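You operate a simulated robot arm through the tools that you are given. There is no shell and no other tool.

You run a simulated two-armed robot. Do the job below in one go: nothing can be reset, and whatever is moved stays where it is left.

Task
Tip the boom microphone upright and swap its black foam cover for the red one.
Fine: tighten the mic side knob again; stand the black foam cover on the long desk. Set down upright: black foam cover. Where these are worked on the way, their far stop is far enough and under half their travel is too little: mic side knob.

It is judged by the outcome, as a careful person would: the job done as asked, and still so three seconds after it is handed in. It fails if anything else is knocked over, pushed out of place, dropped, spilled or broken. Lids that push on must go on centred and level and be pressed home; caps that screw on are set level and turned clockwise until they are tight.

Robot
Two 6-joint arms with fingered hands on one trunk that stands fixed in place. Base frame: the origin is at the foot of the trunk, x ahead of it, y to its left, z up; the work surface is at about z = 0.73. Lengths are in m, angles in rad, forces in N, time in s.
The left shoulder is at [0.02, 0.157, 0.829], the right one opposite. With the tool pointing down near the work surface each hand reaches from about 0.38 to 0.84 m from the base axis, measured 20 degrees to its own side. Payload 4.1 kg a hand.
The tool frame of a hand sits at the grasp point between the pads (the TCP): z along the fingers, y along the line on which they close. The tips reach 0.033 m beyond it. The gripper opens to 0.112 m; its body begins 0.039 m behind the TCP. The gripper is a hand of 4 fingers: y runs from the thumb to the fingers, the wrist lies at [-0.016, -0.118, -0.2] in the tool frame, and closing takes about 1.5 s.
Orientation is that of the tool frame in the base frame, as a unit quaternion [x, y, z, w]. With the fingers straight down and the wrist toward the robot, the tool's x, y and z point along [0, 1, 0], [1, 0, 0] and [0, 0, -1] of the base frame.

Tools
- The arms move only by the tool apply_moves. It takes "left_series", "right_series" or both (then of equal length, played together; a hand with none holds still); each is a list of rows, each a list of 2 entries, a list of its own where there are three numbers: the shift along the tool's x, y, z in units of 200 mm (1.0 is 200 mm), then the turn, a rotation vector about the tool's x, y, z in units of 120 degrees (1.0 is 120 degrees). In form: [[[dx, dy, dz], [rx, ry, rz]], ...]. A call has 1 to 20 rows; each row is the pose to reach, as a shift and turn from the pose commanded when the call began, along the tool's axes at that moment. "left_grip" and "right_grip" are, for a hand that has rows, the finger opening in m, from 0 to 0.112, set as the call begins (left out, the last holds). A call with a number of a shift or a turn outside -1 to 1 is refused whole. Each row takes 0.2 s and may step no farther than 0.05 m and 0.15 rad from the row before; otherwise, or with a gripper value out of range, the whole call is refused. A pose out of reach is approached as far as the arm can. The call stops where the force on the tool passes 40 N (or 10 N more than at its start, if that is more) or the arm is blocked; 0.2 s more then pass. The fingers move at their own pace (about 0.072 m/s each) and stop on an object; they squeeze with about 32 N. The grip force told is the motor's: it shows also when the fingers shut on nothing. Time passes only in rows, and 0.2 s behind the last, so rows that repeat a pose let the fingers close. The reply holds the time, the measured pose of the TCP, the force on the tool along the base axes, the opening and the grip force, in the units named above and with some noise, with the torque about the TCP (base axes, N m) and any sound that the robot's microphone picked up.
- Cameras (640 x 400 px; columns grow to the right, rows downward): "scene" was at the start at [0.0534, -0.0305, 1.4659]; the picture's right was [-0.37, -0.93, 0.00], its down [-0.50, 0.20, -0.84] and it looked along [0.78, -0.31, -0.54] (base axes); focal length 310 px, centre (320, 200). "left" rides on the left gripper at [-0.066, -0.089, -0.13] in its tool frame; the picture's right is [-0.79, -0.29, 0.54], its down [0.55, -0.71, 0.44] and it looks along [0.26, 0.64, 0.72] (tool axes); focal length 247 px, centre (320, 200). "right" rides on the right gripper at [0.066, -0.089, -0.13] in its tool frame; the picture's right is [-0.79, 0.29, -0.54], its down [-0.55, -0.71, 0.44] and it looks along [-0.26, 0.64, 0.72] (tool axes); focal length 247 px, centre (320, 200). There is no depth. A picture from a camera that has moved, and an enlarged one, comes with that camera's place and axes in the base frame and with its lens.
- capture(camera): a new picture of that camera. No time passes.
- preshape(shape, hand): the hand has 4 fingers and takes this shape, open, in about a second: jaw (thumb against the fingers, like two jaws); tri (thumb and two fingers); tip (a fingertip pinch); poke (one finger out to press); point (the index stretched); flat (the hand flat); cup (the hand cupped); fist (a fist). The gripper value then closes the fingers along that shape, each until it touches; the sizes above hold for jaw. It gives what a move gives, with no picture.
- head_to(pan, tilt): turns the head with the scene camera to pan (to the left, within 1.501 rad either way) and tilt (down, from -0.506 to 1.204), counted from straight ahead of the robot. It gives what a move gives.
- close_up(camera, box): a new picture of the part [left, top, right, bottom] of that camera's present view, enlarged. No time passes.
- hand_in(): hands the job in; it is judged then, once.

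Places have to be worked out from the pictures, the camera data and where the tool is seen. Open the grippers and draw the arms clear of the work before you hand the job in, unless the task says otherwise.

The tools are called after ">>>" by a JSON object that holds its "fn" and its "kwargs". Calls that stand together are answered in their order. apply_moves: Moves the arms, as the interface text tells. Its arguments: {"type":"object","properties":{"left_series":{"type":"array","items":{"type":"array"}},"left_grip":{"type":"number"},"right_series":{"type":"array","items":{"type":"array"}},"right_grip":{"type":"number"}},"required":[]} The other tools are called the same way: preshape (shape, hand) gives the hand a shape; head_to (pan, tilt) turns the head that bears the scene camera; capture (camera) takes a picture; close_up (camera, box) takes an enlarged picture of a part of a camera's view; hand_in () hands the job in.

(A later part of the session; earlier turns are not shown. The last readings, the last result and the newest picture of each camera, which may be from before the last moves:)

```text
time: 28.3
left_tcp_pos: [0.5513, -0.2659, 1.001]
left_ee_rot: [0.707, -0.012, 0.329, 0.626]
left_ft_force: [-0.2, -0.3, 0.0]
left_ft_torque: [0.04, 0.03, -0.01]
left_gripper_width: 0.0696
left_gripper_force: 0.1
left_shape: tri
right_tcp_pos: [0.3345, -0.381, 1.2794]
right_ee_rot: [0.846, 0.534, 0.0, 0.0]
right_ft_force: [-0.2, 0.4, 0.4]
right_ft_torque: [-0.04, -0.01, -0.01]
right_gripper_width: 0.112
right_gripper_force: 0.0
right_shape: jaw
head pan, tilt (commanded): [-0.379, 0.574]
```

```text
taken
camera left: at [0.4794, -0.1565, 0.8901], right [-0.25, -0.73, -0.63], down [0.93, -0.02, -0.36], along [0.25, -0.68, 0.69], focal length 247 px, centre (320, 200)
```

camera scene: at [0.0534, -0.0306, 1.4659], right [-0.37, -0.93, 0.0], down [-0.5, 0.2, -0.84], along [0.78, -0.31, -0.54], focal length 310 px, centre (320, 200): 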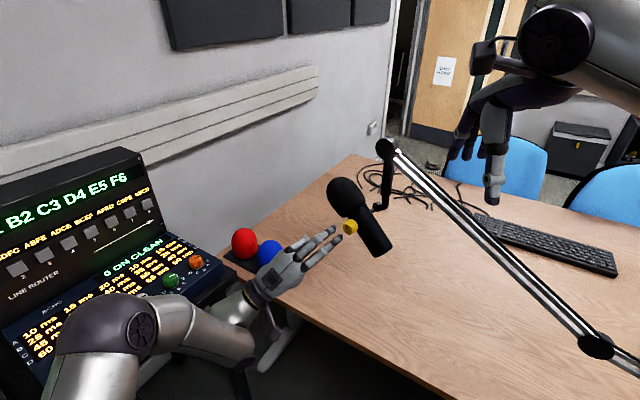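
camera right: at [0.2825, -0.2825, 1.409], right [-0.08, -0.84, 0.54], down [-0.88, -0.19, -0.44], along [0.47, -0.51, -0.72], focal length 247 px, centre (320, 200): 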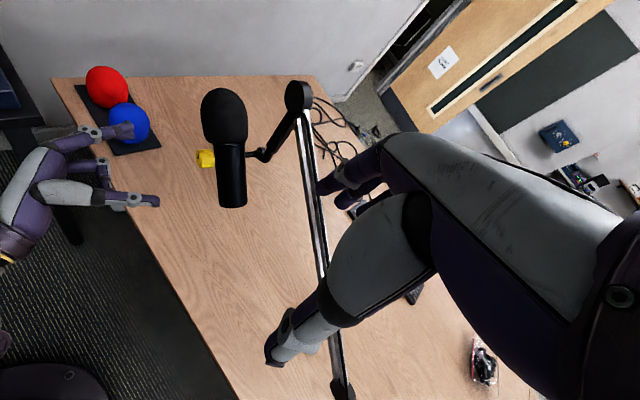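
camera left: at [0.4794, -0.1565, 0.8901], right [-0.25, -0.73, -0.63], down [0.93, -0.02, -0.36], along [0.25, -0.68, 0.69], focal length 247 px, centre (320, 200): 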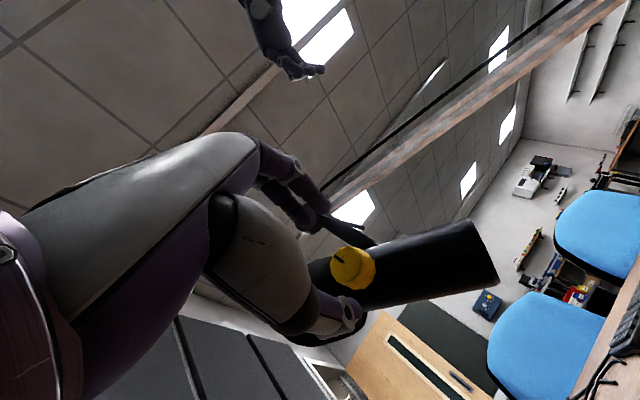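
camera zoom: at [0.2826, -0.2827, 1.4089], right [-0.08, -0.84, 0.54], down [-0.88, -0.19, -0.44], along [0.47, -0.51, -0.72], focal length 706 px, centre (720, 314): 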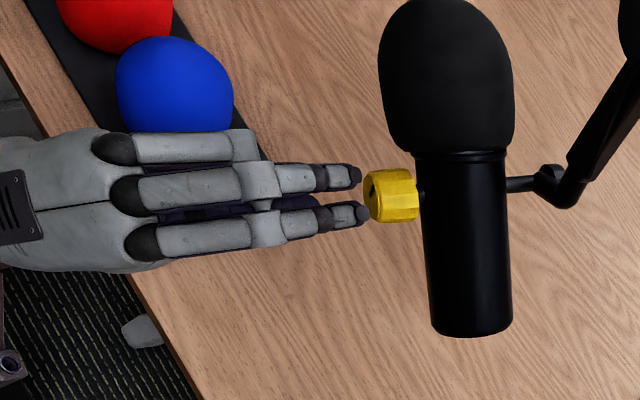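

Fingers straddle the knob well in all three views. I advance the remaining 38 mm, then close on the knob.

>>> {"fn": "apply_moves", "kwargs": {"left_series": [[[0, 0, 0.06], [0, 0, 0]], [[0, 0, 0.13], [0, 0, 0]], [[0, 0, 0.19], [0, 0, 0]], [[0, 0, 0.19], [0, 0, 0]]]}}

>>> {"fn": "close_up", "kwargs": {"camera": "scene", "box": [270, 180, 410, 280]}}

>>> {"fn": "close_up", "kwargs": {"camera": "right", "box": [100, 90, 260, 230]}}

```text
time: 29.3
left_tcp_pos: [0.5689, -0.2998, 1.0014]
left_ee_rot: [0.707, -0.012, 0.331, 0.625]
left_ft_force: [-0.4, -0.3, -1.1]
left_ft_torque: [-0.01, 0.01, 0.0]
left_gripper_width: 0.0697
left_gripper_force: 0.0
left_shape: tri
right_tcp_pos: [0.3338, -0.3814, 1.2812]
right_ee_rot: [0.846, 0.533, 0.0, 0.0]
right_ft_force: [0.7, 0.5, -0.2]
right_ft_torque: [0.0, -0.01, -0.01]
right_gripper_width: 0.1118
right_gripper_force: 0.1
right_shape: jaw
head pan, tilt (commanded): [-0.379, 0.574]
```

```text
4.00 times, centred on (340, 230) of scene
camera zoom: at [0.0534, -0.0305, 1.4659], right [-0.37, -0.93, 0.0], down [-0.5, 0.2, -0.84], along [0.78, -0.31, -0.54], focal length 1239 px, centre (240, 80)
```

zoom: 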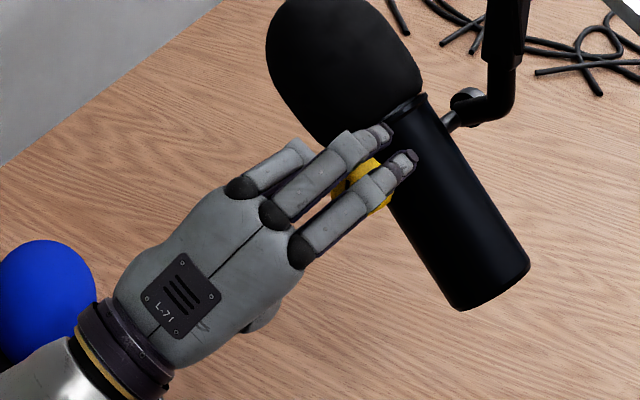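

```text
2.86 times, centred on (180, 160) of right
camera zoom: at [0.2826, -0.2829, 1.4089], right [-0.08, -0.84, 0.54], down [-0.88, -0.19, -0.44], along [0.47, -0.51, -0.72], focal length 706 px, centre (720, 314)
```

zoom: 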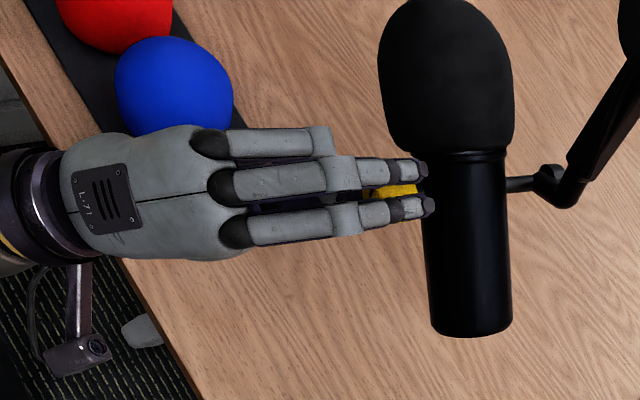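

The fingers are around the knob with no contact force. I back off 3 mm for clearance from the foam and close on the knob.

>>> {"fn": "apply_moves", "kwargs": {"left_series": [[[0, 0, -0.015], [0, 0, 0]], [[0, 0, -0.015], [0, 0, 0]], [[0, 0, -0.015], [0, 0, 0]], [[0, 0, -0.015], [0, 0, 0]], [[0, 0, -0.015], [0, 0, 0]], [[0, 0, -0.015], [0, 0, 0]], [[0, 0, -0.015], [0, 0, 0]]], "left_grip": 0.0}}

>>> {"fn": "close_up", "kwargs": {"camera": "scene", "box": [270, 180, 410, 280]}}

>>> {"fn": "close_up", "kwargs": {"camera": "right", "box": [100, 90, 260, 230]}}

>>> {"fn": "capture", "kwargs": {"camera": "left"}}

```text
time: 30.9
left_tcp_pos: [0.5671, -0.2955, 1.0011]
left_ee_rot: [0.707, -0.012, 0.331, 0.625]
left_ft_force: [0.8, -0.9, -0.4]
left_ft_torque: [-0.01, 0.02, 0.02]
left_gripper_width: 0.0241
left_gripper_force: 32.0
left_shape: tri
right_tcp_pos: [0.3354, -0.3807, 1.2787]
right_ee_rot: [0.846, 0.534, 0.0, 0.001]
right_ft_force: [0.7, 0.8, -0.3]
right_ft_torque: [0.01, 0.04, -0.02]
right_gripper_width: 0.112
right_gripper_force: 0.0
right_shape: jaw
head pan, tilt (commanded): [-0.379, 0.574]
```

```text
4.00 times, centred on (340, 230) of scene
camera zoom: at [0.0534, -0.0305, 1.4659], right [-0.37, -0.93, 0.0], down [-0.5, 0.2, -0.84], along [0.78, -0.31, -0.54], focal length 1239 px, centre (240, 80)
```

zoom: 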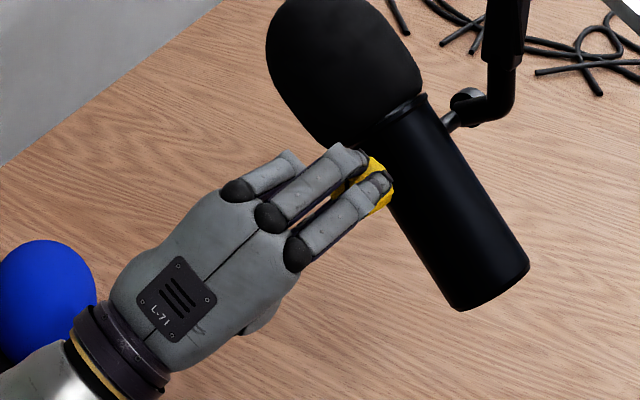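

```text
2.86 times, centred on (180, 160) of right
camera zoom: at [0.2827, -0.2829, 1.4089], right [-0.08, -0.84, 0.54], down [-0.88, -0.19, -0.44], along [0.47, -0.51, -0.72], focal length 706 px, centre (720, 314)
```

zoom: 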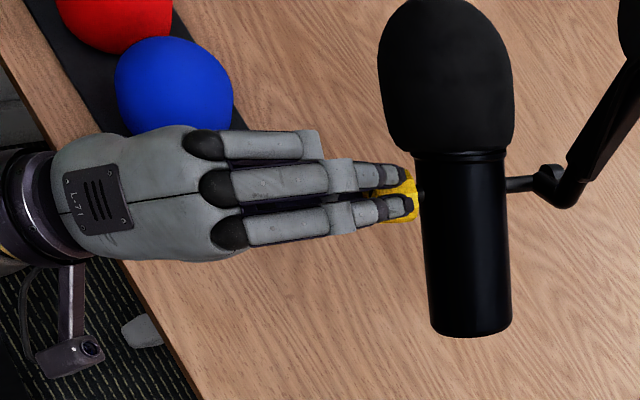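

```text
taken
camera left: at [0.4954, -0.1877, 0.8896], right [-0.25, -0.73, -0.63], down [0.93, -0.01, -0.35], along [0.25, -0.68, 0.69], focal length 247 px, centre (320, 200)
```

left: 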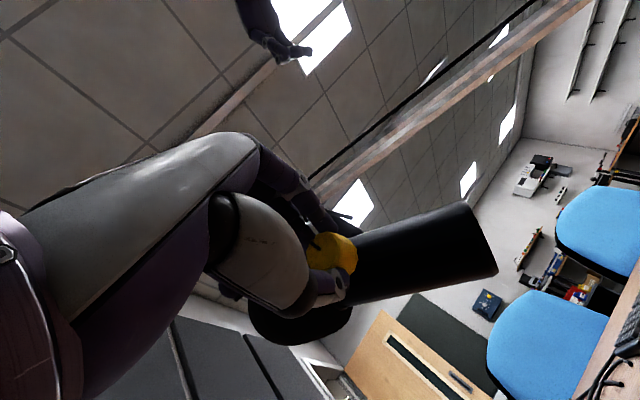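

The knob is gripped (24 mm, 32 N) with no side force. I turn it counter-clockwise 60° and watch the torque.

>>> {"fn": "apply_moves", "kwargs": {"left_series": [[[0, 0, 0], [0, 0, -0.06]], [[0, 0, 0], [0, 0, -0.12]], [[0, 0, 0], [0, 0, -0.18]], [[0, 0, 0], [0, 0, -0.24]], [[0, 0, 0], [0, 0, -0.3]], [[0, 0, 0], [0, 0, -0.36]], [[0, 0, 0], [0, 0, -0.42]], [[0, 0, 0], [0, 0, -0.5]]]}}

>>> {"fn": "close_up", "kwargs": {"camera": "scene", "box": [270, 180, 410, 280]}}

>>> {"fn": "close_up", "kwargs": {"camera": "left", "box": [220, 160, 460, 340]}}

```text
refused: row 8 steps farther than a row can; nothing moved
```

```text
4.00 times, centred on (340, 230) of scene
camera zoom: at [0.0534, -0.0305, 1.4659], right [-0.37, -0.93, 0.0], down [-0.5, 0.2, -0.84], along [0.78, -0.31, -0.54], focal length 1239 px, centre (240, 80)
```

zoom: 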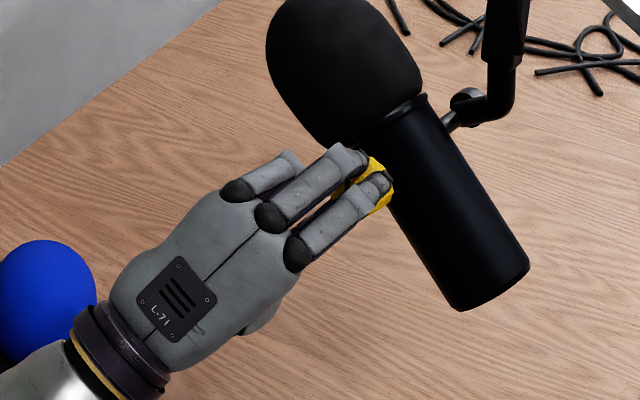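

```text
2.22 times, centred on (340, 250) of left
camera zoom: at [0.4954, -0.1877, 0.8896], right [-0.25, -0.73, -0.63], down [0.93, -0.01, -0.35], along [0.25, -0.68, 0.69], focal length 549 px, centre (276, 89)
```

zoom: 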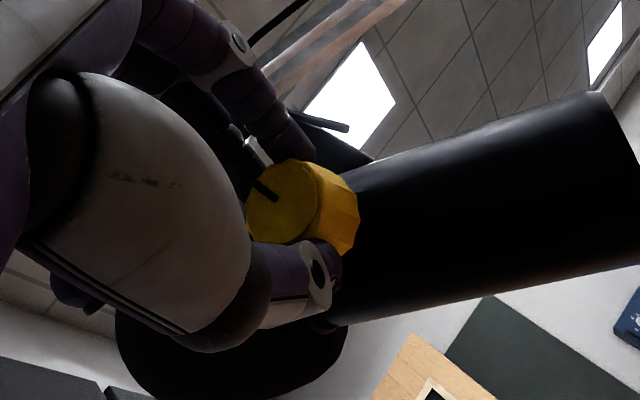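

The call was refused because its last row stepped too far; nothing moved. I repeat the turn with even steps.

>>> {"fn": "apply_moves", "kwargs": {"left_series": [[[0, 0, 0], [0, 0, -0.06]], [[0, 0, 0], [0, 0, -0.12]], [[0, 0, 0], [0, 0, -0.18]], [[0, 0, 0], [0, 0, -0.24]], [[0, 0, 0], [0, 0, -0.3]], [[0, 0, 0], [0, 0, -0.36]], [[0, 0, 0], [0, 0, -0.42]], [[0, 0, 0], [0, 0, -0.48]]]}}

>>> {"fn": "close_up", "kwargs": {"camera": "scene", "box": [270, 180, 410, 280]}}

>>> {"fn": "close_up", "kwargs": {"camera": "left", "box": [220, 160, 460, 340]}}

```text
time: 32.7
left_tcp_pos: [0.5689, -0.2954, 1.0013]
left_ee_rot: [0.625, 0.331, -0.013, 0.707]
left_ft_force: [1.5, 1.2, -2.9]
left_ft_torque: [0.12, 0.04, 0.05]
left_gripper_width: 0.0241
left_gripper_force: 31.7
left_shape: tri
right_tcp_pos: [0.3334, -0.3817, 1.2808]
right_ee_rot: [0.846, 0.534, 0.0, -0.001]
right_ft_force: [0.1, -0.5, -0.3]
right_ft_torque: [-0.01, 0.02, 0.03]
right_gripper_width: 0.1118
right_gripper_force: 0.0
right_shape: jaw
head pan, tilt (commanded): [-0.379, 0.574]
```

```text
4.00 times, centred on (340, 230) of scene
camera zoom: at [0.0536, -0.0305, 1.4659], right [-0.37, -0.93, 0.0], down [-0.5, 0.2, -0.84], along [0.78, -0.31, -0.54], focal length 1239 px, centre (240, 80)
```

zoom: 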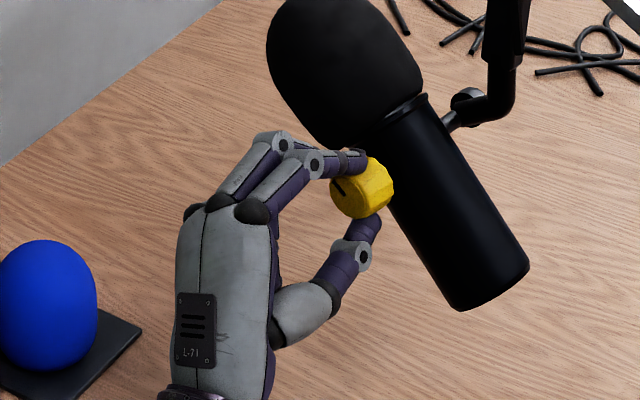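

```text
2.22 times, centred on (340, 250) of left
camera zoom: at [0.4189, -0.2264, 0.953], right [-0.5, -0.86, 0.13], down [0.32, -0.33, -0.89], along [0.8, -0.4, 0.44], focal length 549 px, centre (276, 89)
```

zoom: 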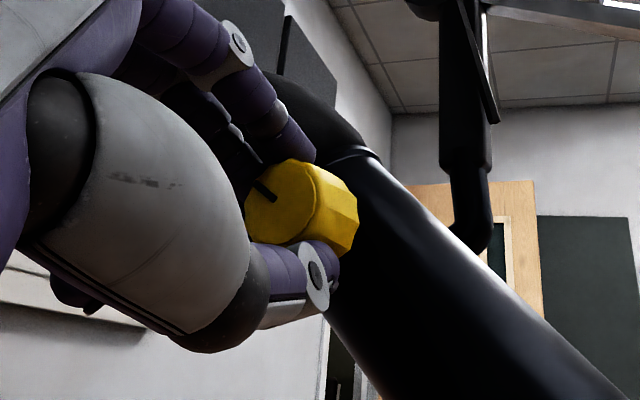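

The knob turned with the hand: its mark stays fixed in the hand camera and the torque is small. I continue another 58° counter-clockwise.

>>> {"fn": "apply_moves", "kwargs": {"left_series": [[[0, 0, 0], [0, 0, -0.06]], [[0, 0, 0], [0, 0, -0.12]], [[0, 0, 0], [0, 0, -0.18]], [[0, 0, 0], [0, 0, -0.24]], [[0, 0, 0], [0, 0, -0.3]], [[0, 0, 0], [0, 0, -0.36]], [[0, 0, 0], [0, 0, -0.42]], [[0, 0, 0], [0, 0, -0.48]]]}}

>>> {"fn": "close_up", "kwargs": {"camera": "scene", "box": [270, 180, 410, 280]}}

>>> {"fn": "close_up", "kwargs": {"camera": "left", "box": [220, 160, 460, 340]}}

```text
time: 34.5
left_tcp_pos: [0.5666, -0.2961, 1.0025]
left_ee_rot: [0.388, 0.589, -0.351, 0.616]
left_ft_force: [2.2, -1.5, 2.0]
left_ft_torque: [0.05, -0.27, 0.14]
left_gripper_width: 0.024
left_gripper_force: 31.6
left_shape: tri
right_tcp_pos: [0.3345, -0.3814, 1.2802]
right_ee_rot: [0.846, 0.534, 0.0, 0.0]
right_ft_force: [0.5, -0.4, 0.1]
right_ft_torque: [0.02, -0.01, -0.03]
right_gripper_width: 0.1122
right_gripper_force: 0.1
right_shape: jaw
head pan, tilt (commanded): [-0.379, 0.574]
```

```text
4.00 times, centred on (340, 230) of scene
camera zoom: at [0.0534, -0.0305, 1.4659], right [-0.37, -0.93, 0.0], down [-0.5, 0.2, -0.84], along [0.78, -0.31, -0.54], focal length 1239 px, centre (240, 80)
```

zoom: 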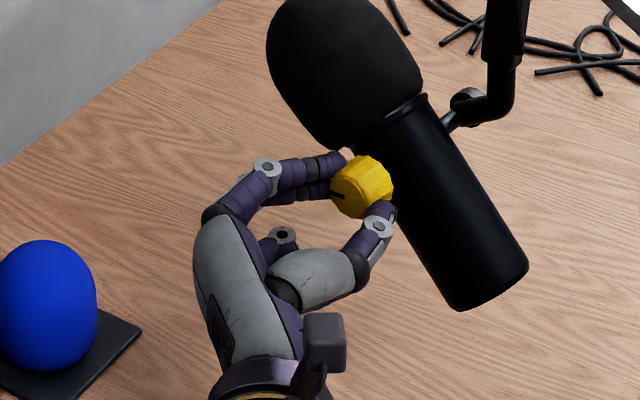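

```text
2.22 times, centred on (340, 250) of left
camera zoom: at [0.4252, -0.2229, 1.0609], right [-0.06, -0.63, 0.78], down [-0.4, -0.7, -0.59], along [0.91, -0.35, -0.21], focal length 549 px, centre (276, 89)
```

zoom: 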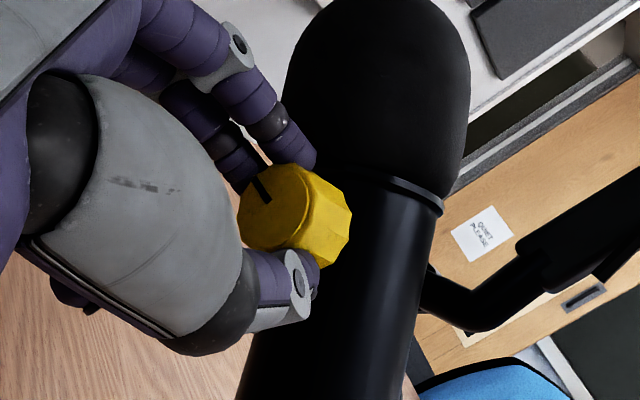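

The knob's mark now points to 9 o'clock, so it turned about 90°, and then the hand slipped about 20° with torque rising to 0.26 N m. That suggests the far stop, so I check with a little more turn.

>>> {"fn": "apply_moves", "kwargs": {"left_series": [[[0, 0, 0], [0, 0, -0.05]], [[0, 0, 0], [0, 0, -0.1]], [[0, 0, 0], [0, 0, -0.15]]]}}

>>> {"fn": "close_up", "kwargs": {"camera": "left", "box": [220, 160, 460, 340]}}

>>> {"fn": "close_up", "kwargs": {"camera": "scene", "box": [270, 180, 410, 280]}}

```text
time: 35.3
left_tcp_pos: [0.568, -0.2957, 1.0036]
left_ee_rot: [0.291, 0.643, -0.443, 0.553]
left_ft_force: [9.3, -1.4, 13.0]
left_ft_torque: [-0.14, -0.57, 0.37]
left_gripper_width: 0.0229
left_gripper_force: 31.5
left_shape: tri
right_tcp_pos: [0.3347, -0.3807, 1.2803]
right_ee_rot: [0.846, 0.534, 0.0, 0.0]
right_ft_force: [0.4, 0.3, 0.6]
right_ft_torque: [0.02, -0.01, -0.01]
right_gripper_width: 0.1121
right_gripper_force: 0.0
right_shape: jaw
head pan, tilt (commanded): [-0.379, 0.574]
```

```text
2.22 times, centred on (340, 250) of left
camera zoom: at [0.4463, -0.212, 1.0869], right [0.17, -0.51, 0.84], down [-0.54, -0.76, -0.36], along [0.83, -0.39, -0.41], focal length 549 px, centre (276, 89)
```

zoom: 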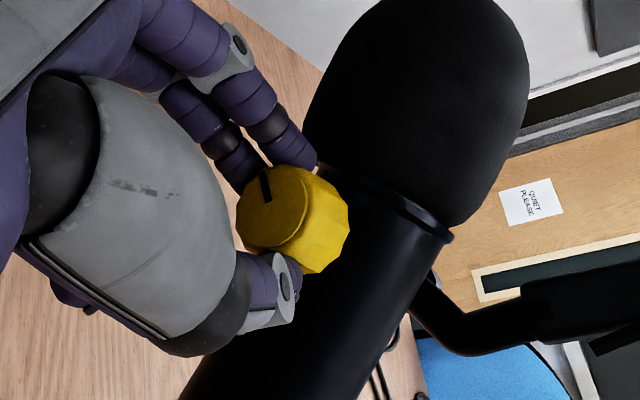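

```text
4.00 times, centred on (340, 230) of scene
camera zoom: at [0.0534, -0.0304, 1.4659], right [-0.37, -0.93, 0.0], down [-0.5, 0.2, -0.84], along [0.78, -0.31, -0.54], focal length 1239 px, centre (240, 80)
```

zoom: 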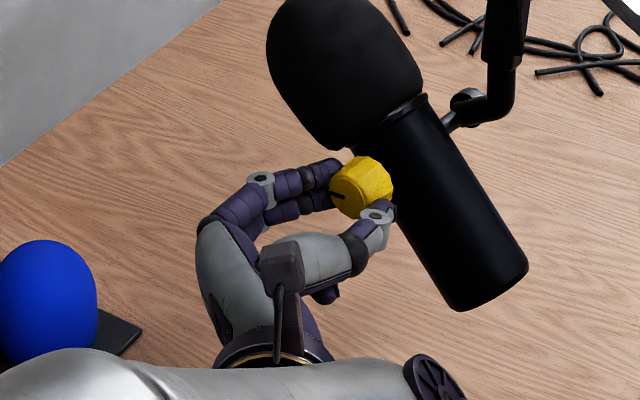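

Torque reached 0.44 N m and the mark stayed at 9 o'clock, so the knob is at its far stop after about 90°. I open the left hand and draw it back along the knob axis to make room for the right hand.

>>> {"fn": "apply_moves", "kwargs": {"left_series": [[[0, 0, 0], [0, 0, 0]], [[0, 0, 0], [0, 0, 0]], [[0, 0, 0], [0, 0, 0]], [[0, 0, 0], [0, 0, 0]], [[0, 0, -0.1], [0, 0, 0]], [[0, 0, -0.25], [0, 0, 0]], [[0, 0, -0.45], [0, 0, 0]], [[0, 0, -0.65], [0, 0, 0]]], "left_grip": 0.075}}

>>> {"fn": "close_up", "kwargs": {"camera": "scene", "box": [270, 150, 450, 280]}}

>>> {"fn": "capture", "kwargs": {"camera": "left"}}

```text
time: 37.1
left_tcp_pos: [0.5087, -0.1814, 1.0014]
left_ee_rot: [0.292, 0.643, -0.442, 0.553]
left_ft_force: [0.0, -0.3, 0.0]
left_ft_torque: [-0.02, -0.03, 0.06]
left_gripper_width: 0.0746
left_gripper_force: 0.1
left_shape: tri
right_tcp_pos: [0.3347, -0.3806, 1.2802]
right_ee_rot: [0.846, 0.534, 0.0, 0.0]
right_ft_force: [0.2, -0.4, 0.2]
right_ft_torque: [0.04, 0.01, -0.01]
right_gripper_width: 0.1121
right_gripper_force: 0.1
right_shape: jaw
head pan, tilt (commanded): [-0.379, 0.574]
```

```text
3.08 times, centred on (360, 215) of scene
camera zoom: at [0.0535, -0.0309, 1.4659], right [-0.37, -0.93, 0.0], down [-0.5, 0.2, -0.84], along [0.78, -0.31, -0.54], focal length 953 px, centre (197, 154)
```

zoom: 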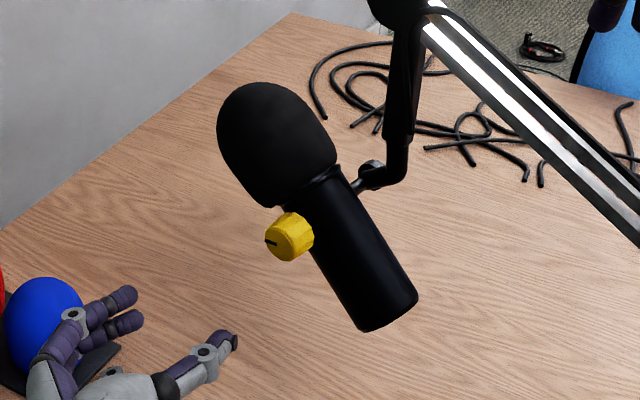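

```text
taken
camera left: at [0.3873, -0.0966, 1.0853], right [0.17, -0.52, 0.84], down [-0.54, -0.76, -0.36], along [0.82, -0.39, -0.41], focal length 247 px, centre (320, 200)
```

left: 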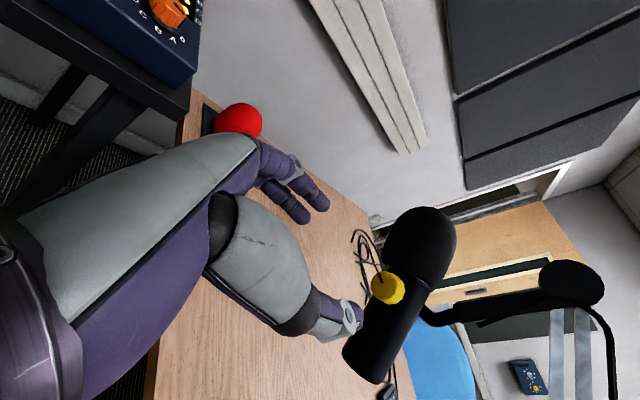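

The knob mark points left and the mic stayed put on friction. I take finer views of the mic to refine its axis before gripping its body with the right hand.

>>> {"fn": "close_up", "kwargs": {"camera": "left", "box": [310, 190, 630, 390]}}

>>> {"fn": "close_up", "kwargs": {"camera": "right", "box": [170, 70, 310, 220]}}

```text
2.00 times, centred on (470, 290) of left
camera zoom: at [0.3873, -0.0966, 1.0853], right [0.17, -0.52, 0.84], down [-0.54, -0.76, -0.36], along [0.82, -0.39, -0.41], focal length 494 px, centre (20, 20)
```

zoom: 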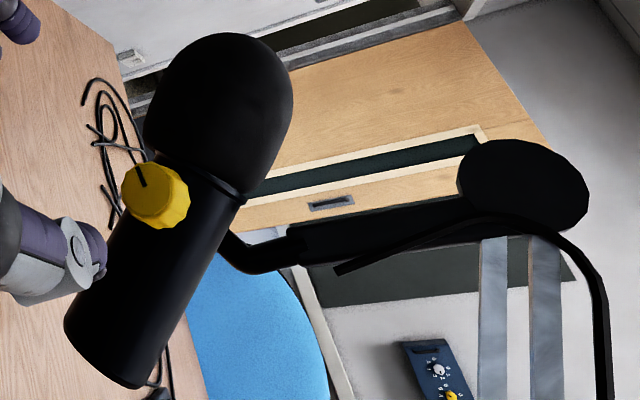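

```text
2.67 times, centred on (240, 145) of right
camera zoom: at [0.2828, -0.2832, 1.4088], right [-0.08, -0.84, 0.54], down [-0.88, -0.19, -0.44], along [0.47, -0.51, -0.72], focal length 659 px, centre (533, 347)
```

zoom: 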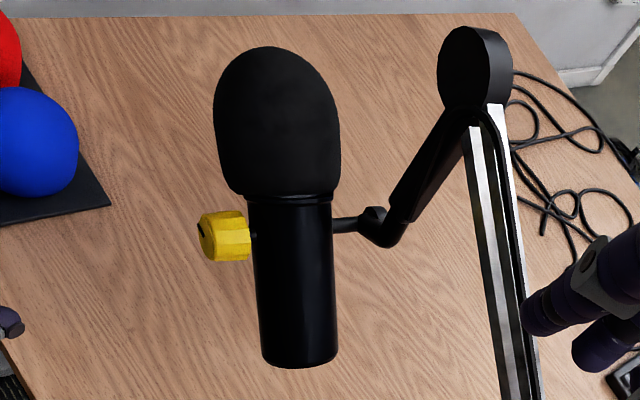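

Refined fits put the mic bottom at (0.533,-0.391,0.941), its collar at (0.614,-0.356,1.018) and the pivot at (0.596,-0.364,1.001), tilted about 49° toward azimuth 23°. I bring the right hand to a standoff with its fingers square to the mic body, closing along the pivot axis.

>>> {"fn": "apply_moves", "kwargs": {"right_series": [[[0.016, 0.08, 0.124], [-0.0154, 0.0411, 0.041]], [[0.033, 0.161, 0.249], [-0.0308, 0.0821, 0.082]], [[0.049, 0.241, 0.373], [-0.0462, 0.1232, 0.123]], [[0.065, 0.322, 0.498], [-0.0617, 0.1643, 0.164]], [[0.082, 0.402, 0.622], [-0.0771, 0.2053, 0.205]], [[0.098, 0.482, 0.747], [-0.0925, 0.2464, 0.2459]], [[0.114, 0.563, 0.871], [-0.1079, 0.2874, 0.2869]], [[0.13, 0.643, 0.995], [-0.1233, 0.3285, 0.3279]]]}}

>>> {"fn": "capture", "kwargs": {"camera": "right"}}

>>> {"fn": "capture", "kwargs": {"camera": "scene"}}

```text
time: 38.9
left_tcp_pos: [0.508, -0.18, 1.0017]
left_ee_rot: [0.291, 0.643, -0.442, 0.553]
left_ft_force: [-0.3, 0.2, 0.3]
left_ft_torque: [0.03, -0.03, -0.03]
left_gripper_width: 0.0746
left_gripper_force: 0.1
left_shape: tri
right_tcp_pos: [0.4553, -0.406, 1.092]
right_ee_rot: [0.916, 0.211, 0.335, -0.068]
right_ft_force: [-22.6, 19.7, 9.4]
right_ft_torque: [-0.89, -0.26, -1.43]
right_gripper_width: 0.1105
right_gripper_force: 0.0
right_shape: jaw
head pan, tilt (commanded): [-0.379, 0.574]
stopped in row 8 (right hand): the force on the tool passed its limit at 69 N (the readings are from after the stop); the commanded pose is now the measured one
```

```text
taken
camera right: at [0.3864, -0.3381, 1.2315], right [-0.74, -0.67, -0.09], down [-0.43, 0.57, -0.7], along [0.52, -0.48, -0.71], focal length 247 px, centre (320, 200)
```

right: 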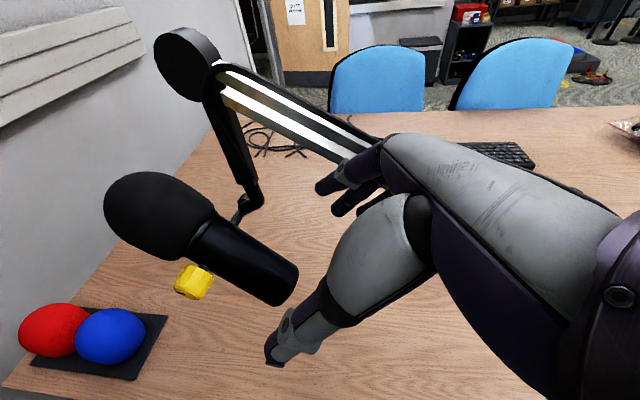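

```text
taken
camera scene: at [0.0523, -0.0293, 1.4659], right [-0.37, -0.93, 0.0], down [-0.5, 0.2, -0.84], along [0.78, -0.31, -0.54], focal length 310 px, centre (320, 200)
```

scene: 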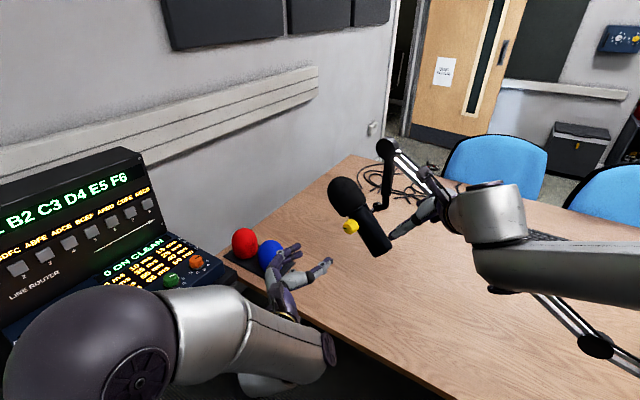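

The right hand's outer fingers ran into the boom's sloping bars, which I now place running from (0.622,-0.427,1.173) down to (0.179,-0.643,0.917). The mic and boom look unmoved in the picture, so I back the hand away to the left first.

>>> {"fn": "apply_moves", "kwargs": {"right_series": [[[-0.01, -0.11, -0.06], [0, 0, 0]], [[-0.021, -0.221, -0.12], [0, 0, 0]], [[-0.021, -0.3, -0.2], [0, 0, 0]]]}}

>>> {"fn": "capture", "kwargs": {"camera": "scene"}}

>>> {"fn": "capture", "kwargs": {"camera": "right"}}

>>> {"fn": "capture", "kwargs": {"camera": "left"}}

```text
time: 39.7
left_tcp_pos: [0.5087, -0.1796, 1.001]
left_ee_rot: [0.291, 0.643, -0.442, 0.553]
left_ft_force: [-1.1, 0.9, -0.1]
left_ft_torque: [-0.01, 0.0, 0.01]
left_gripper_width: 0.0745
left_gripper_force: 0.2
left_shape: tri
right_tcp_pos: [0.4045, -0.3662, 1.1185]
right_ee_rot: [0.916, 0.21, 0.334, -0.067]
right_ft_force: [0.2, -0.1, -0.5]
right_ft_torque: [0.0, -0.01, -0.03]
right_gripper_width: 0.1119
right_gripper_force: 0.1
right_shape: jaw
head pan, tilt (commanded): [-0.379, 0.574]
```

```text
taken
camera scene: at [0.0536, -0.0306, 1.4659], right [-0.37, -0.93, 0.0], down [-0.5, 0.2, -0.84], along [0.78, -0.31, -0.54], focal length 310 px, centre (320, 200)
```

scene: 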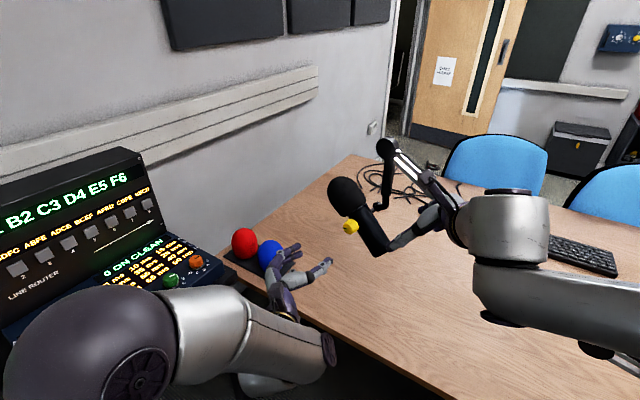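

```text
taken
camera right: at [0.3362, -0.2981, 1.2574], right [-0.74, -0.67, -0.09], down [-0.43, 0.57, -0.7], along [0.52, -0.48, -0.71], focal length 247 px, centre (320, 200)
```

right: 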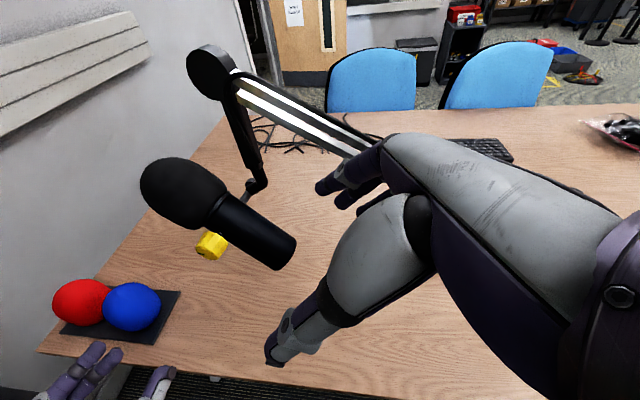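

```text
taken
camera left: at [0.3877, -0.0968, 1.0853], right [0.17, -0.52, 0.84], down [-0.54, -0.76, -0.36], along [0.82, -0.39, -0.41], focal length 247 px, centre (320, 200)
```

left: 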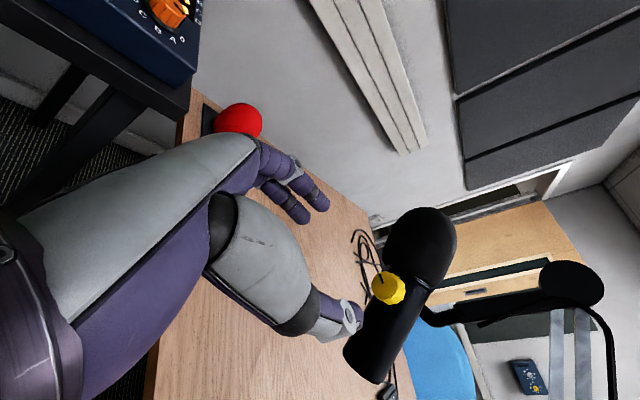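

Left camera confirms mic and boom did not move. The boom hems in the right side, so I'll tip the mic with the left hand instead (gripping the lower body from the knob side); first the right hand withdraws up and back, while the left goes to a standoff beside the mic's lower body.

>>> {"fn": "apply_moves", "kwargs": {"right_series": [[[0.02, 0.0, -0.2], [0, 0, 0]], [[0.045, 0.01, -0.4], [0, 0, 0]], [[0.07, 0.015, -0.6], [0, 0, 0]], [[0.1, 0.025, -0.8], [0, 0, 0]], [[0.126, 0.032, -0.98], [0, 0, 0]]]}}

>>> {"fn": "apply_moves", "kwargs": {"left_series": [[[0.057, -0.037, 0.07], [0.005, 0.0033, -0.0576]], [[0.114, -0.074, 0.141], [0.01, 0.0067, -0.1153]], [[0.171, -0.112, 0.211], [0.015, 0.01, -0.173]], [[0.228, -0.149, 0.282], [0.02, 0.0134, -0.2306]], [[0.2855, -0.186, 0.352], [0.025, 0.0167, -0.2882]]], "left_grip": 0.095}}

>>> {"fn": "close_up", "kwargs": {"camera": "scene", "box": [250, 140, 450, 280]}}

>>> {"fn": "capture", "kwargs": {"camera": "left"}}

>>> {"fn": "capture", "kwargs": {"camera": "right"}}

```text
time: 40.9
left_tcp_pos: [0.5097, -0.18, 1.0016]
left_ee_rot: [0.292, 0.644, -0.442, 0.552]
left_ft_force: [0.4, -0.6, -0.4]
left_ft_torque: [-0.01, 0.03, -0.02]
left_gripper_width: 0.0749
left_gripper_force: 0.1
left_shape: tri
right_tcp_pos: [0.3098, -0.4153, 1.2853]
right_ee_rot: [0.917, 0.211, 0.333, -0.068]
right_ft_force: [-0.7, 0.0, 0.5]
right_ft_torque: [0.02, 0.0, 0.01]
right_gripper_width: 0.1118
right_gripper_force: 0.1
right_shape: jaw
head pan, tilt (commanded): [-0.379, 0.574]
```

```text
time: 42.1
left_tcp_pos: [0.497, -0.2668, 0.9534]
left_ee_rot: [0.108, 0.699, -0.599, 0.375]
left_ft_force: [0.3, -0.1, -0.2]
left_ft_torque: [0.0, 0.04, -0.02]
left_gripper_width: 0.0945
left_gripper_force: 0.2
left_shape: tri
right_tcp_pos: [0.3095, -0.4154, 1.2839]
right_ee_rot: [0.916, 0.21, 0.335, -0.066]
right_ft_force: [0.9, 0.8, 0.2]
right_ft_torque: [-0.04, 0.01, -0.01]
right_gripper_width: 0.1118
right_gripper_force: 0.1
right_shape: jaw
head pan, tilt (commanded): [-0.379, 0.574]
```

```text
2.86 times, centred on (350, 210) of scene
camera zoom: at [0.0533, -0.0304, 1.4659], right [-0.37, -0.93, 0.0], down [-0.5, 0.2, -0.84], along [0.78, -0.31, -0.54], focal length 885 px, centre (234, 171)
```

zoom: 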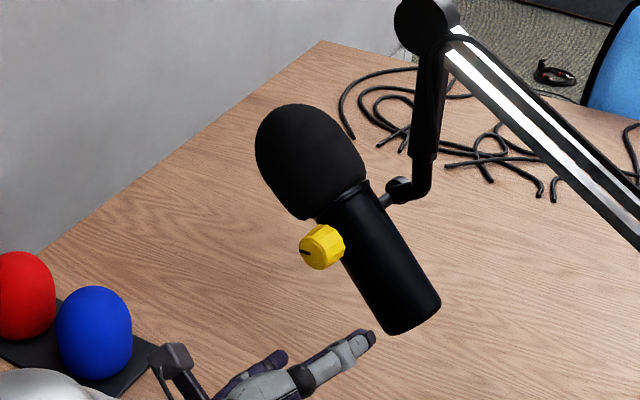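

```text
taken
camera left: at [0.4362, -0.151, 1.0637], right [0.59, -0.33, 0.74], down [-0.64, -0.75, 0.17], along [0.49, -0.57, -0.66], focal length 247 px, centre (320, 200)
```

left: 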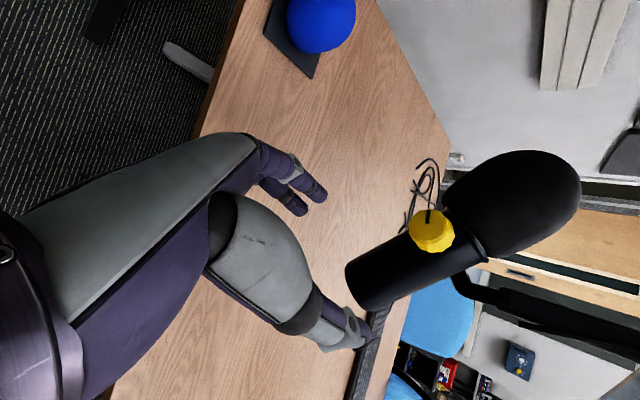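

```text
taken
camera right: at [0.2416, -0.3466, 1.4245], right [-0.74, -0.67, -0.09], down [-0.43, 0.57, -0.7], along [0.52, -0.48, -0.71], focal length 247 px, centre (320, 200)
```

right: 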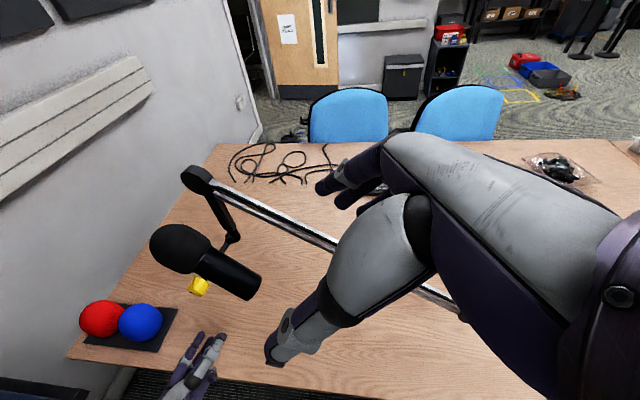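

The left hand is at its standoff beside the mic's lower body. I advance along the pivot-axis direction so the body enters between thumb and fingers.

>>> {"fn": "apply_moves", "kwargs": {"left_series": [[[0, 0, 0.12], [0, 0, 0]], [[0, 0, 0.24], [0, 0, 0]], [[0, 0, 0.34], [0, 0, 0]], [[0, 0, 0.42], [0, 0, 0]]]}}

>>> {"fn": "close_up", "kwargs": {"camera": "scene", "box": [270, 150, 450, 280]}}

>>> {"fn": "capture", "kwargs": {"camera": "left"}}

>>> {"fn": "close_up", "kwargs": {"camera": "right", "box": [120, 190, 320, 380]}}

```text
time: 43.1
left_tcp_pos: [0.5287, -0.3432, 0.9538]
left_ee_rot: [0.108, 0.699, -0.598, 0.376]
left_ft_force: [-0.1, -0.4, -0.5]
left_ft_torque: [-0.03, 0.01, -0.02]
left_gripper_width: 0.0945
left_gripper_force: 0.0
left_shape: tri
right_tcp_pos: [0.3097, -0.4154, 1.2849]
right_ee_rot: [0.916, 0.21, 0.334, -0.067]
right_ft_force: [0.1, 0.2, 0.5]
right_ft_torque: [-0.02, 0.02, -0.02]
right_gripper_width: 0.1117
right_gripper_force: 0.0
right_shape: jaw
head pan, tilt (commanded): [-0.379, 0.574]
```

```text
3.08 times, centred on (360, 215) of scene
camera zoom: at [0.0533, -0.0304, 1.4659], right [-0.37, -0.93, 0.0], down [-0.5, 0.2, -0.84], along [0.78, -0.31, -0.54], focal length 953 px, centre (197, 154)
```

zoom: 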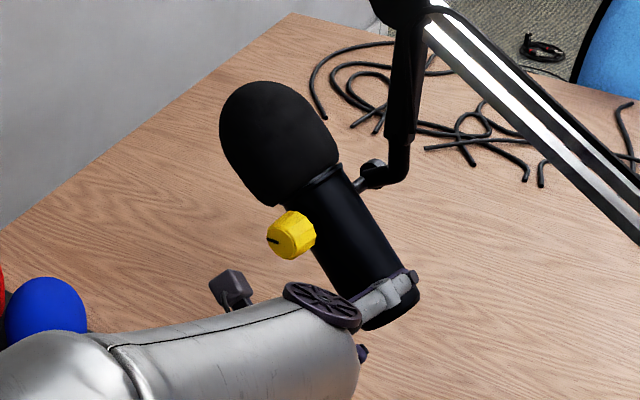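

```text
taken
camera left: at [0.4691, -0.2283, 1.0639], right [0.59, -0.33, 0.74], down [-0.64, -0.75, 0.17], along [0.49, -0.57, -0.66], focal length 247 px, centre (320, 200)
```

left: 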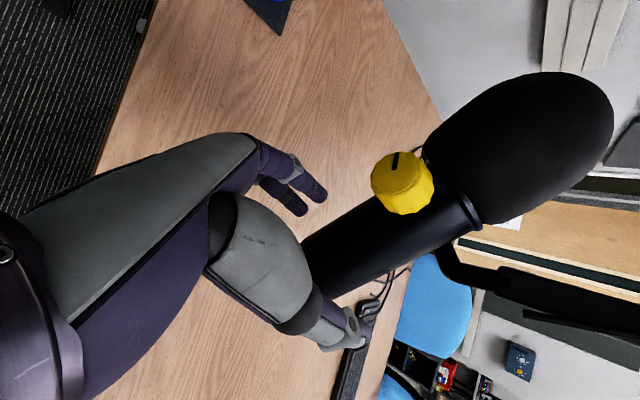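

```text
2.11 times, centred on (220, 285) of right
camera zoom: at [0.2415, -0.3466, 1.4245], right [-0.74, -0.67, -0.09], down [-0.43, 0.57, -0.7], along [0.52, -0.48, -0.71], focal length 520 px, centre (530, 21)
```

zoom: 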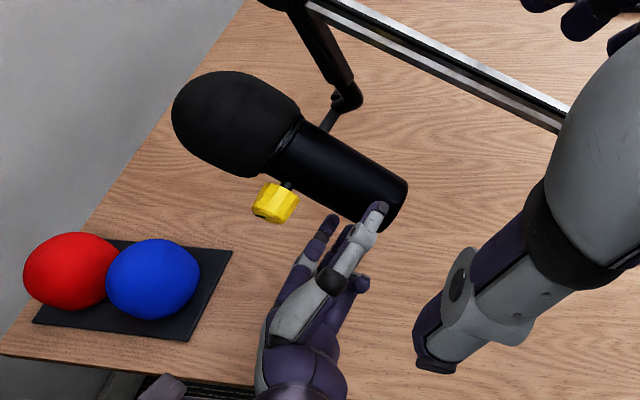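

The mic's lower body sits centred between thumb and fingers. I advance 34 mm more and close gently on it.

>>> {"fn": "apply_moves", "kwargs": {"left_series": [[[0, 0, 0.09], [0, 0, 0]], [[0, 0, 0.17], [0, 0, 0]], [[0, 0, 0.17], [0, 0, 0]]]}}

>>> {"fn": "apply_moves", "kwargs": {"left_series": [[[0, 0, 0], [0, 0, 0]], [[0, 0, 0], [0, 0, 0]], [[0, 0, 0], [0, 0, 0]], [[0, 0, 0], [0, 0, 0]], [[0, 0, 0], [0, 0, 0]]], "left_grip": 0.0}}

>>> {"fn": "close_up", "kwargs": {"camera": "scene", "box": [270, 150, 450, 280]}}

>>> {"fn": "close_up", "kwargs": {"camera": "right", "box": [120, 190, 320, 380]}}

```text
time: 43.9
left_tcp_pos: [0.5432, -0.3741, 0.9533]
left_ee_rot: [0.109, 0.699, -0.598, 0.376]
left_ft_force: [-0.7, 0.8, 0.2]
left_ft_torque: [0.02, 0.01, 0.01]
left_gripper_width: 0.0946
left_gripper_force: 0.0
left_shape: tri
right_tcp_pos: [0.3097, -0.4159, 1.2849]
right_ee_rot: [0.917, 0.21, 0.333, -0.066]
right_ft_force: [0.5, 0.0, -0.5]
right_ft_torque: [-0.02, -0.02, 0.01]
right_gripper_width: 0.1121
right_gripper_force: 0.1
right_shape: jaw
head pan, tilt (commanded): [-0.379, 0.574]
```

```text
time: 45.1
left_tcp_pos: [0.5425, -0.3741, 0.9533]
left_ee_rot: [0.109, 0.699, -0.598, 0.376]
left_ft_force: [1.5, -3.1, 0.2]
left_ft_torque: [0.03, -0.07, -0.01]
left_gripper_width: 0.0495
left_gripper_force: 31.8
left_shape: tri
right_tcp_pos: [0.3102, -0.4159, 1.2844]
right_ee_rot: [0.917, 0.21, 0.334, -0.067]
right_ft_force: [-0.3, 0.0, -0.4]
right_ft_torque: [-0.01, 0.0, 0.0]
right_gripper_width: 0.1119
right_gripper_force: 0.0
right_shape: jaw
head pan, tilt (commanded): [-0.379, 0.574]
```

```text
3.08 times, centred on (360, 215) of scene
camera zoom: at [0.0535, -0.0307, 1.4659], right [-0.37, -0.93, 0.0], down [-0.5, 0.2, -0.84], along [0.78, -0.31, -0.54], focal length 953 px, centre (197, 154)
```

zoom: 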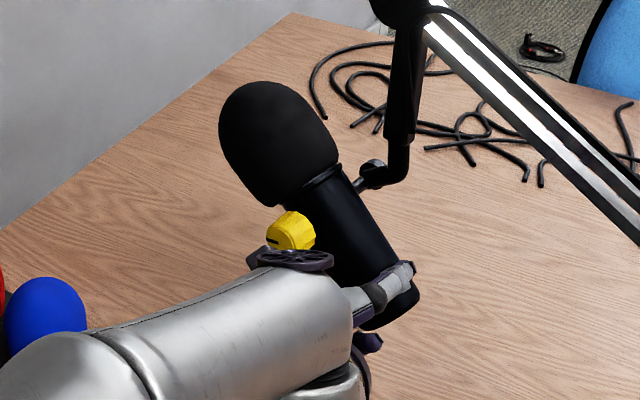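

```text
2.11 times, centred on (220, 285) of right
camera zoom: at [0.2416, -0.3469, 1.4244], right [-0.74, -0.67, -0.09], down [-0.43, 0.57, -0.7], along [0.52, -0.48, -0.71], focal length 520 px, centre (530, 21)
```

zoom: 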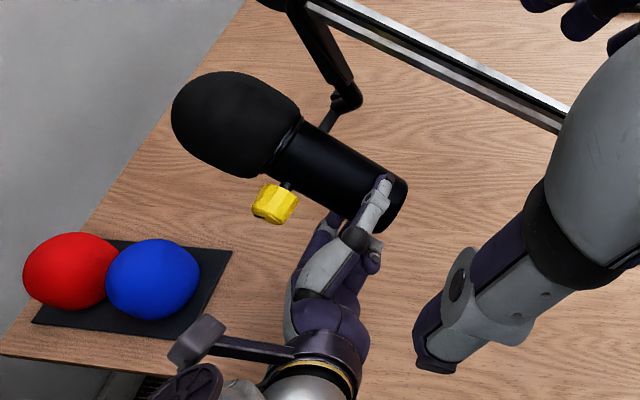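

The body is gripped (49.5 mm, 32 N). I rotate the hand about the pivot axis in an arc, first 24°, to carry the mic toward upright.

>>> {"fn": "apply_moves", "kwargs": {"left_series": [[[-0.002, 0.0373, 0], [0, 0, 0.05]], [[-0.0078, 0.0742, 0], [0, 0, 0.1]], [[-0.0175, 0.1103, 0], [0, 0, 0.15]], [[-0.0309, 0.1452, 0], [0, 0, 0.2]]]}}

>>> {"fn": "close_up", "kwargs": {"camera": "scene", "box": [270, 150, 450, 280]}}

>>> {"fn": "close_up", "kwargs": {"camera": "right", "box": [120, 190, 320, 380]}}

```text
time: 46.1
left_tcp_pos: [0.5642, -0.3646, 0.9354]
left_ee_rot: [0.252, 0.662, -0.506, 0.492]
left_ft_force: [-4.2, 0.2, -6.0]
left_ft_torque: [0.14, 0.24, 0.06]
left_gripper_width: 0.0491
left_gripper_force: 31.7
left_shape: tri
right_tcp_pos: [0.3097, -0.4154, 1.2856]
right_ee_rot: [0.917, 0.21, 0.334, -0.066]
right_ft_force: [1.0, -0.7, -0.4]
right_ft_torque: [0.0, 0.01, -0.01]
right_gripper_width: 0.1116
right_gripper_force: 0.1
right_shape: jaw
head pan, tilt (commanded): [-0.379, 0.574]
```

```text
3.08 times, centred on (360, 215) of scene
camera zoom: at [0.0534, -0.0307, 1.4659], right [-0.37, -0.93, 0.0], down [-0.5, 0.2, -0.84], along [0.78, -0.31, -0.54], focal length 953 px, centre (197, 154)
```

zoom: 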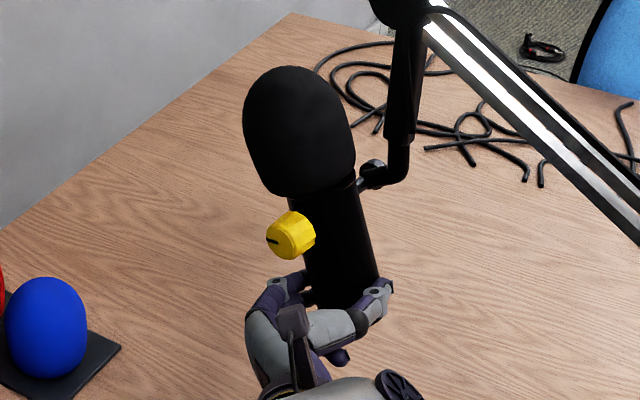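

```text
2.11 times, centred on (220, 285) of right
camera zoom: at [0.2416, -0.3469, 1.4244], right [-0.74, -0.67, -0.09], down [-0.43, 0.57, -0.7], along [0.52, -0.48, -0.71], focal length 520 px, centre (530, 21)
```

zoom: 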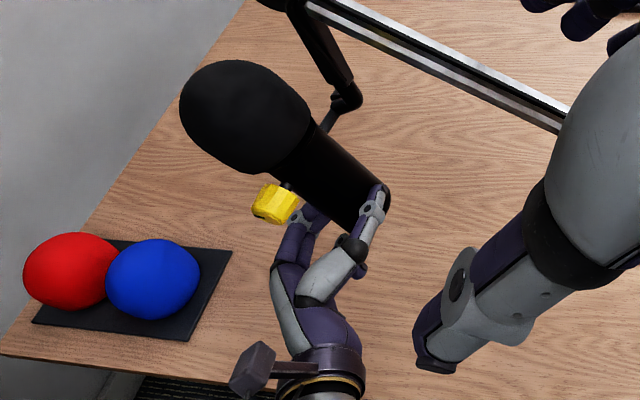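

The mic follows the hand cleanly with about 7 N, and the knob stays still. I continue another 24° the same way.

>>> {"fn": "apply_moves", "kwargs": {"left_series": [[[-0.002, 0.0373, 0], [0, 0, 0.05]], [[-0.0078, 0.0742, 0], [0, 0, 0.1]], [[-0.0175, 0.1103, 0], [0, 0, 0.15]], [[-0.0309, 0.1452, 0], [0, 0, 0.2]]]}}

>>> {"fn": "close_up", "kwargs": {"camera": "scene", "box": [270, 130, 450, 280]}}

>>> {"fn": "close_up", "kwargs": {"camera": "right", "box": [120, 190, 320, 380]}}

>>> {"fn": "capture", "kwargs": {"camera": "left"}}

```text
time: 47.1
left_tcp_pos: [0.5901, -0.354, 0.9266]
left_ee_rot: [0.385, 0.596, -0.393, 0.585]
left_ft_force: [-11.6, 6.2, -15.2]
left_ft_torque: [0.11, 0.64, -0.12]
left_gripper_width: 0.0486
left_gripper_force: 31.8
left_shape: tri
right_tcp_pos: [0.3097, -0.4149, 1.2857]
right_ee_rot: [0.917, 0.21, 0.333, -0.067]
right_ft_force: [0.1, -0.3, 0.2]
right_ft_torque: [-0.03, 0.01, 0.01]
right_gripper_width: 0.1118
right_gripper_force: 0.0
right_shape: jaw
head pan, tilt (commanded): [-0.379, 0.574]
```

```text
2.67 times, centred on (360, 205) of scene
camera zoom: at [0.0533, -0.0305, 1.4659], right [-0.37, -0.93, 0.0], down [-0.5, 0.2, -0.84], along [0.78, -0.31, -0.54], focal length 826 px, centre (213, 187)
```

zoom: 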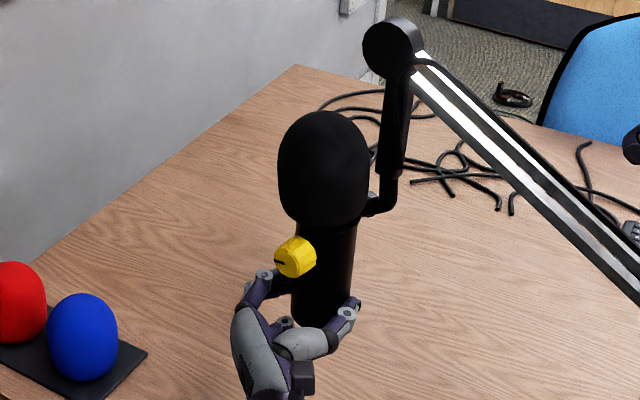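

```text
2.11 times, centred on (220, 285) of right
camera zoom: at [0.2415, -0.3467, 1.4245], right [-0.74, -0.67, -0.09], down [-0.43, 0.57, -0.7], along [0.52, -0.48, -0.71], focal length 520 px, centre (530, 21)
```

zoom: 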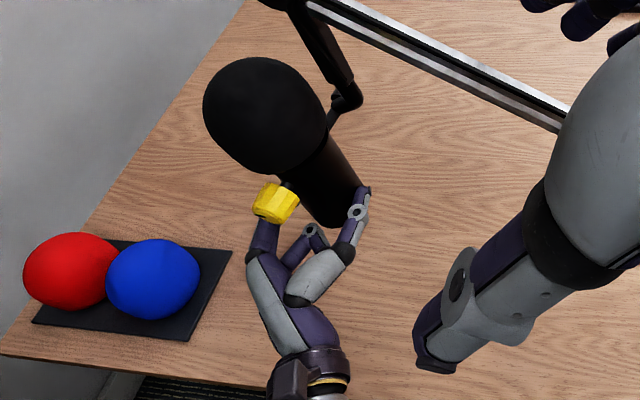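

```text
taken
camera left: at [0.4584, -0.27, 0.9945], right [-0.04, -0.61, 0.79], down [-0.49, -0.68, -0.54], along [0.87, -0.41, -0.27], focal length 247 px, centre (320, 200)
```

left: 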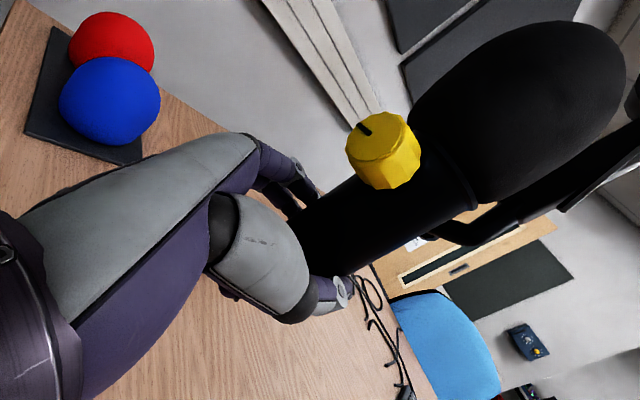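

The mic is now close to upright; by the scene view it may still lean a few degrees forward. I zoom in to measure the lean accurately.

>>> {"fn": "close_up", "kwargs": {"camera": "scene", "box": [315, 160, 415, 255]}}

>>> {"fn": "close_up", "kwargs": {"camera": "left", "box": [280, 0, 640, 300]}}

```text
4.21 times, centred on (365, 208) of scene
camera zoom: at [0.0533, -0.0305, 1.4659], right [-0.37, -0.93, 0.0], down [-0.5, 0.2, -0.84], along [0.78, -0.31, -0.54], focal length 1304 px, centre (130, 168)
```

zoom: 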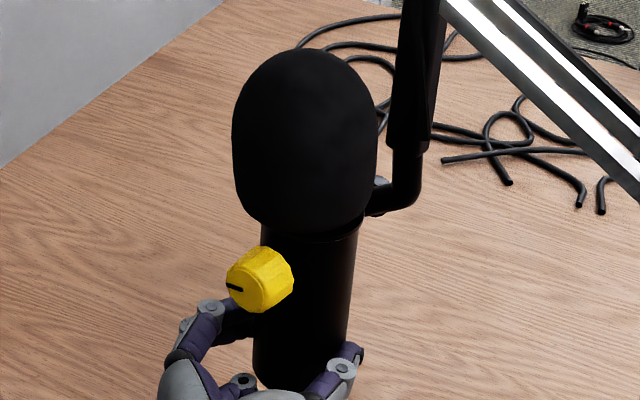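

```text
1.33 times, centred on (460, 150) of left
camera zoom: at [0.4584, -0.27, 0.9945], right [-0.04, -0.61, 0.79], down [-0.49, -0.68, -0.54], along [0.87, -0.41, -0.27], focal length 329 px, centre (133, 267)
```

zoom: 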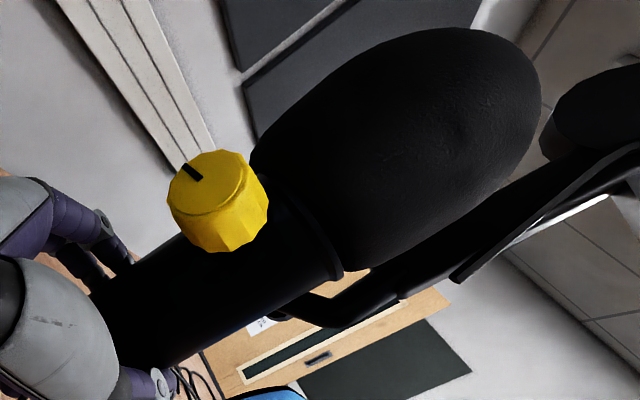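

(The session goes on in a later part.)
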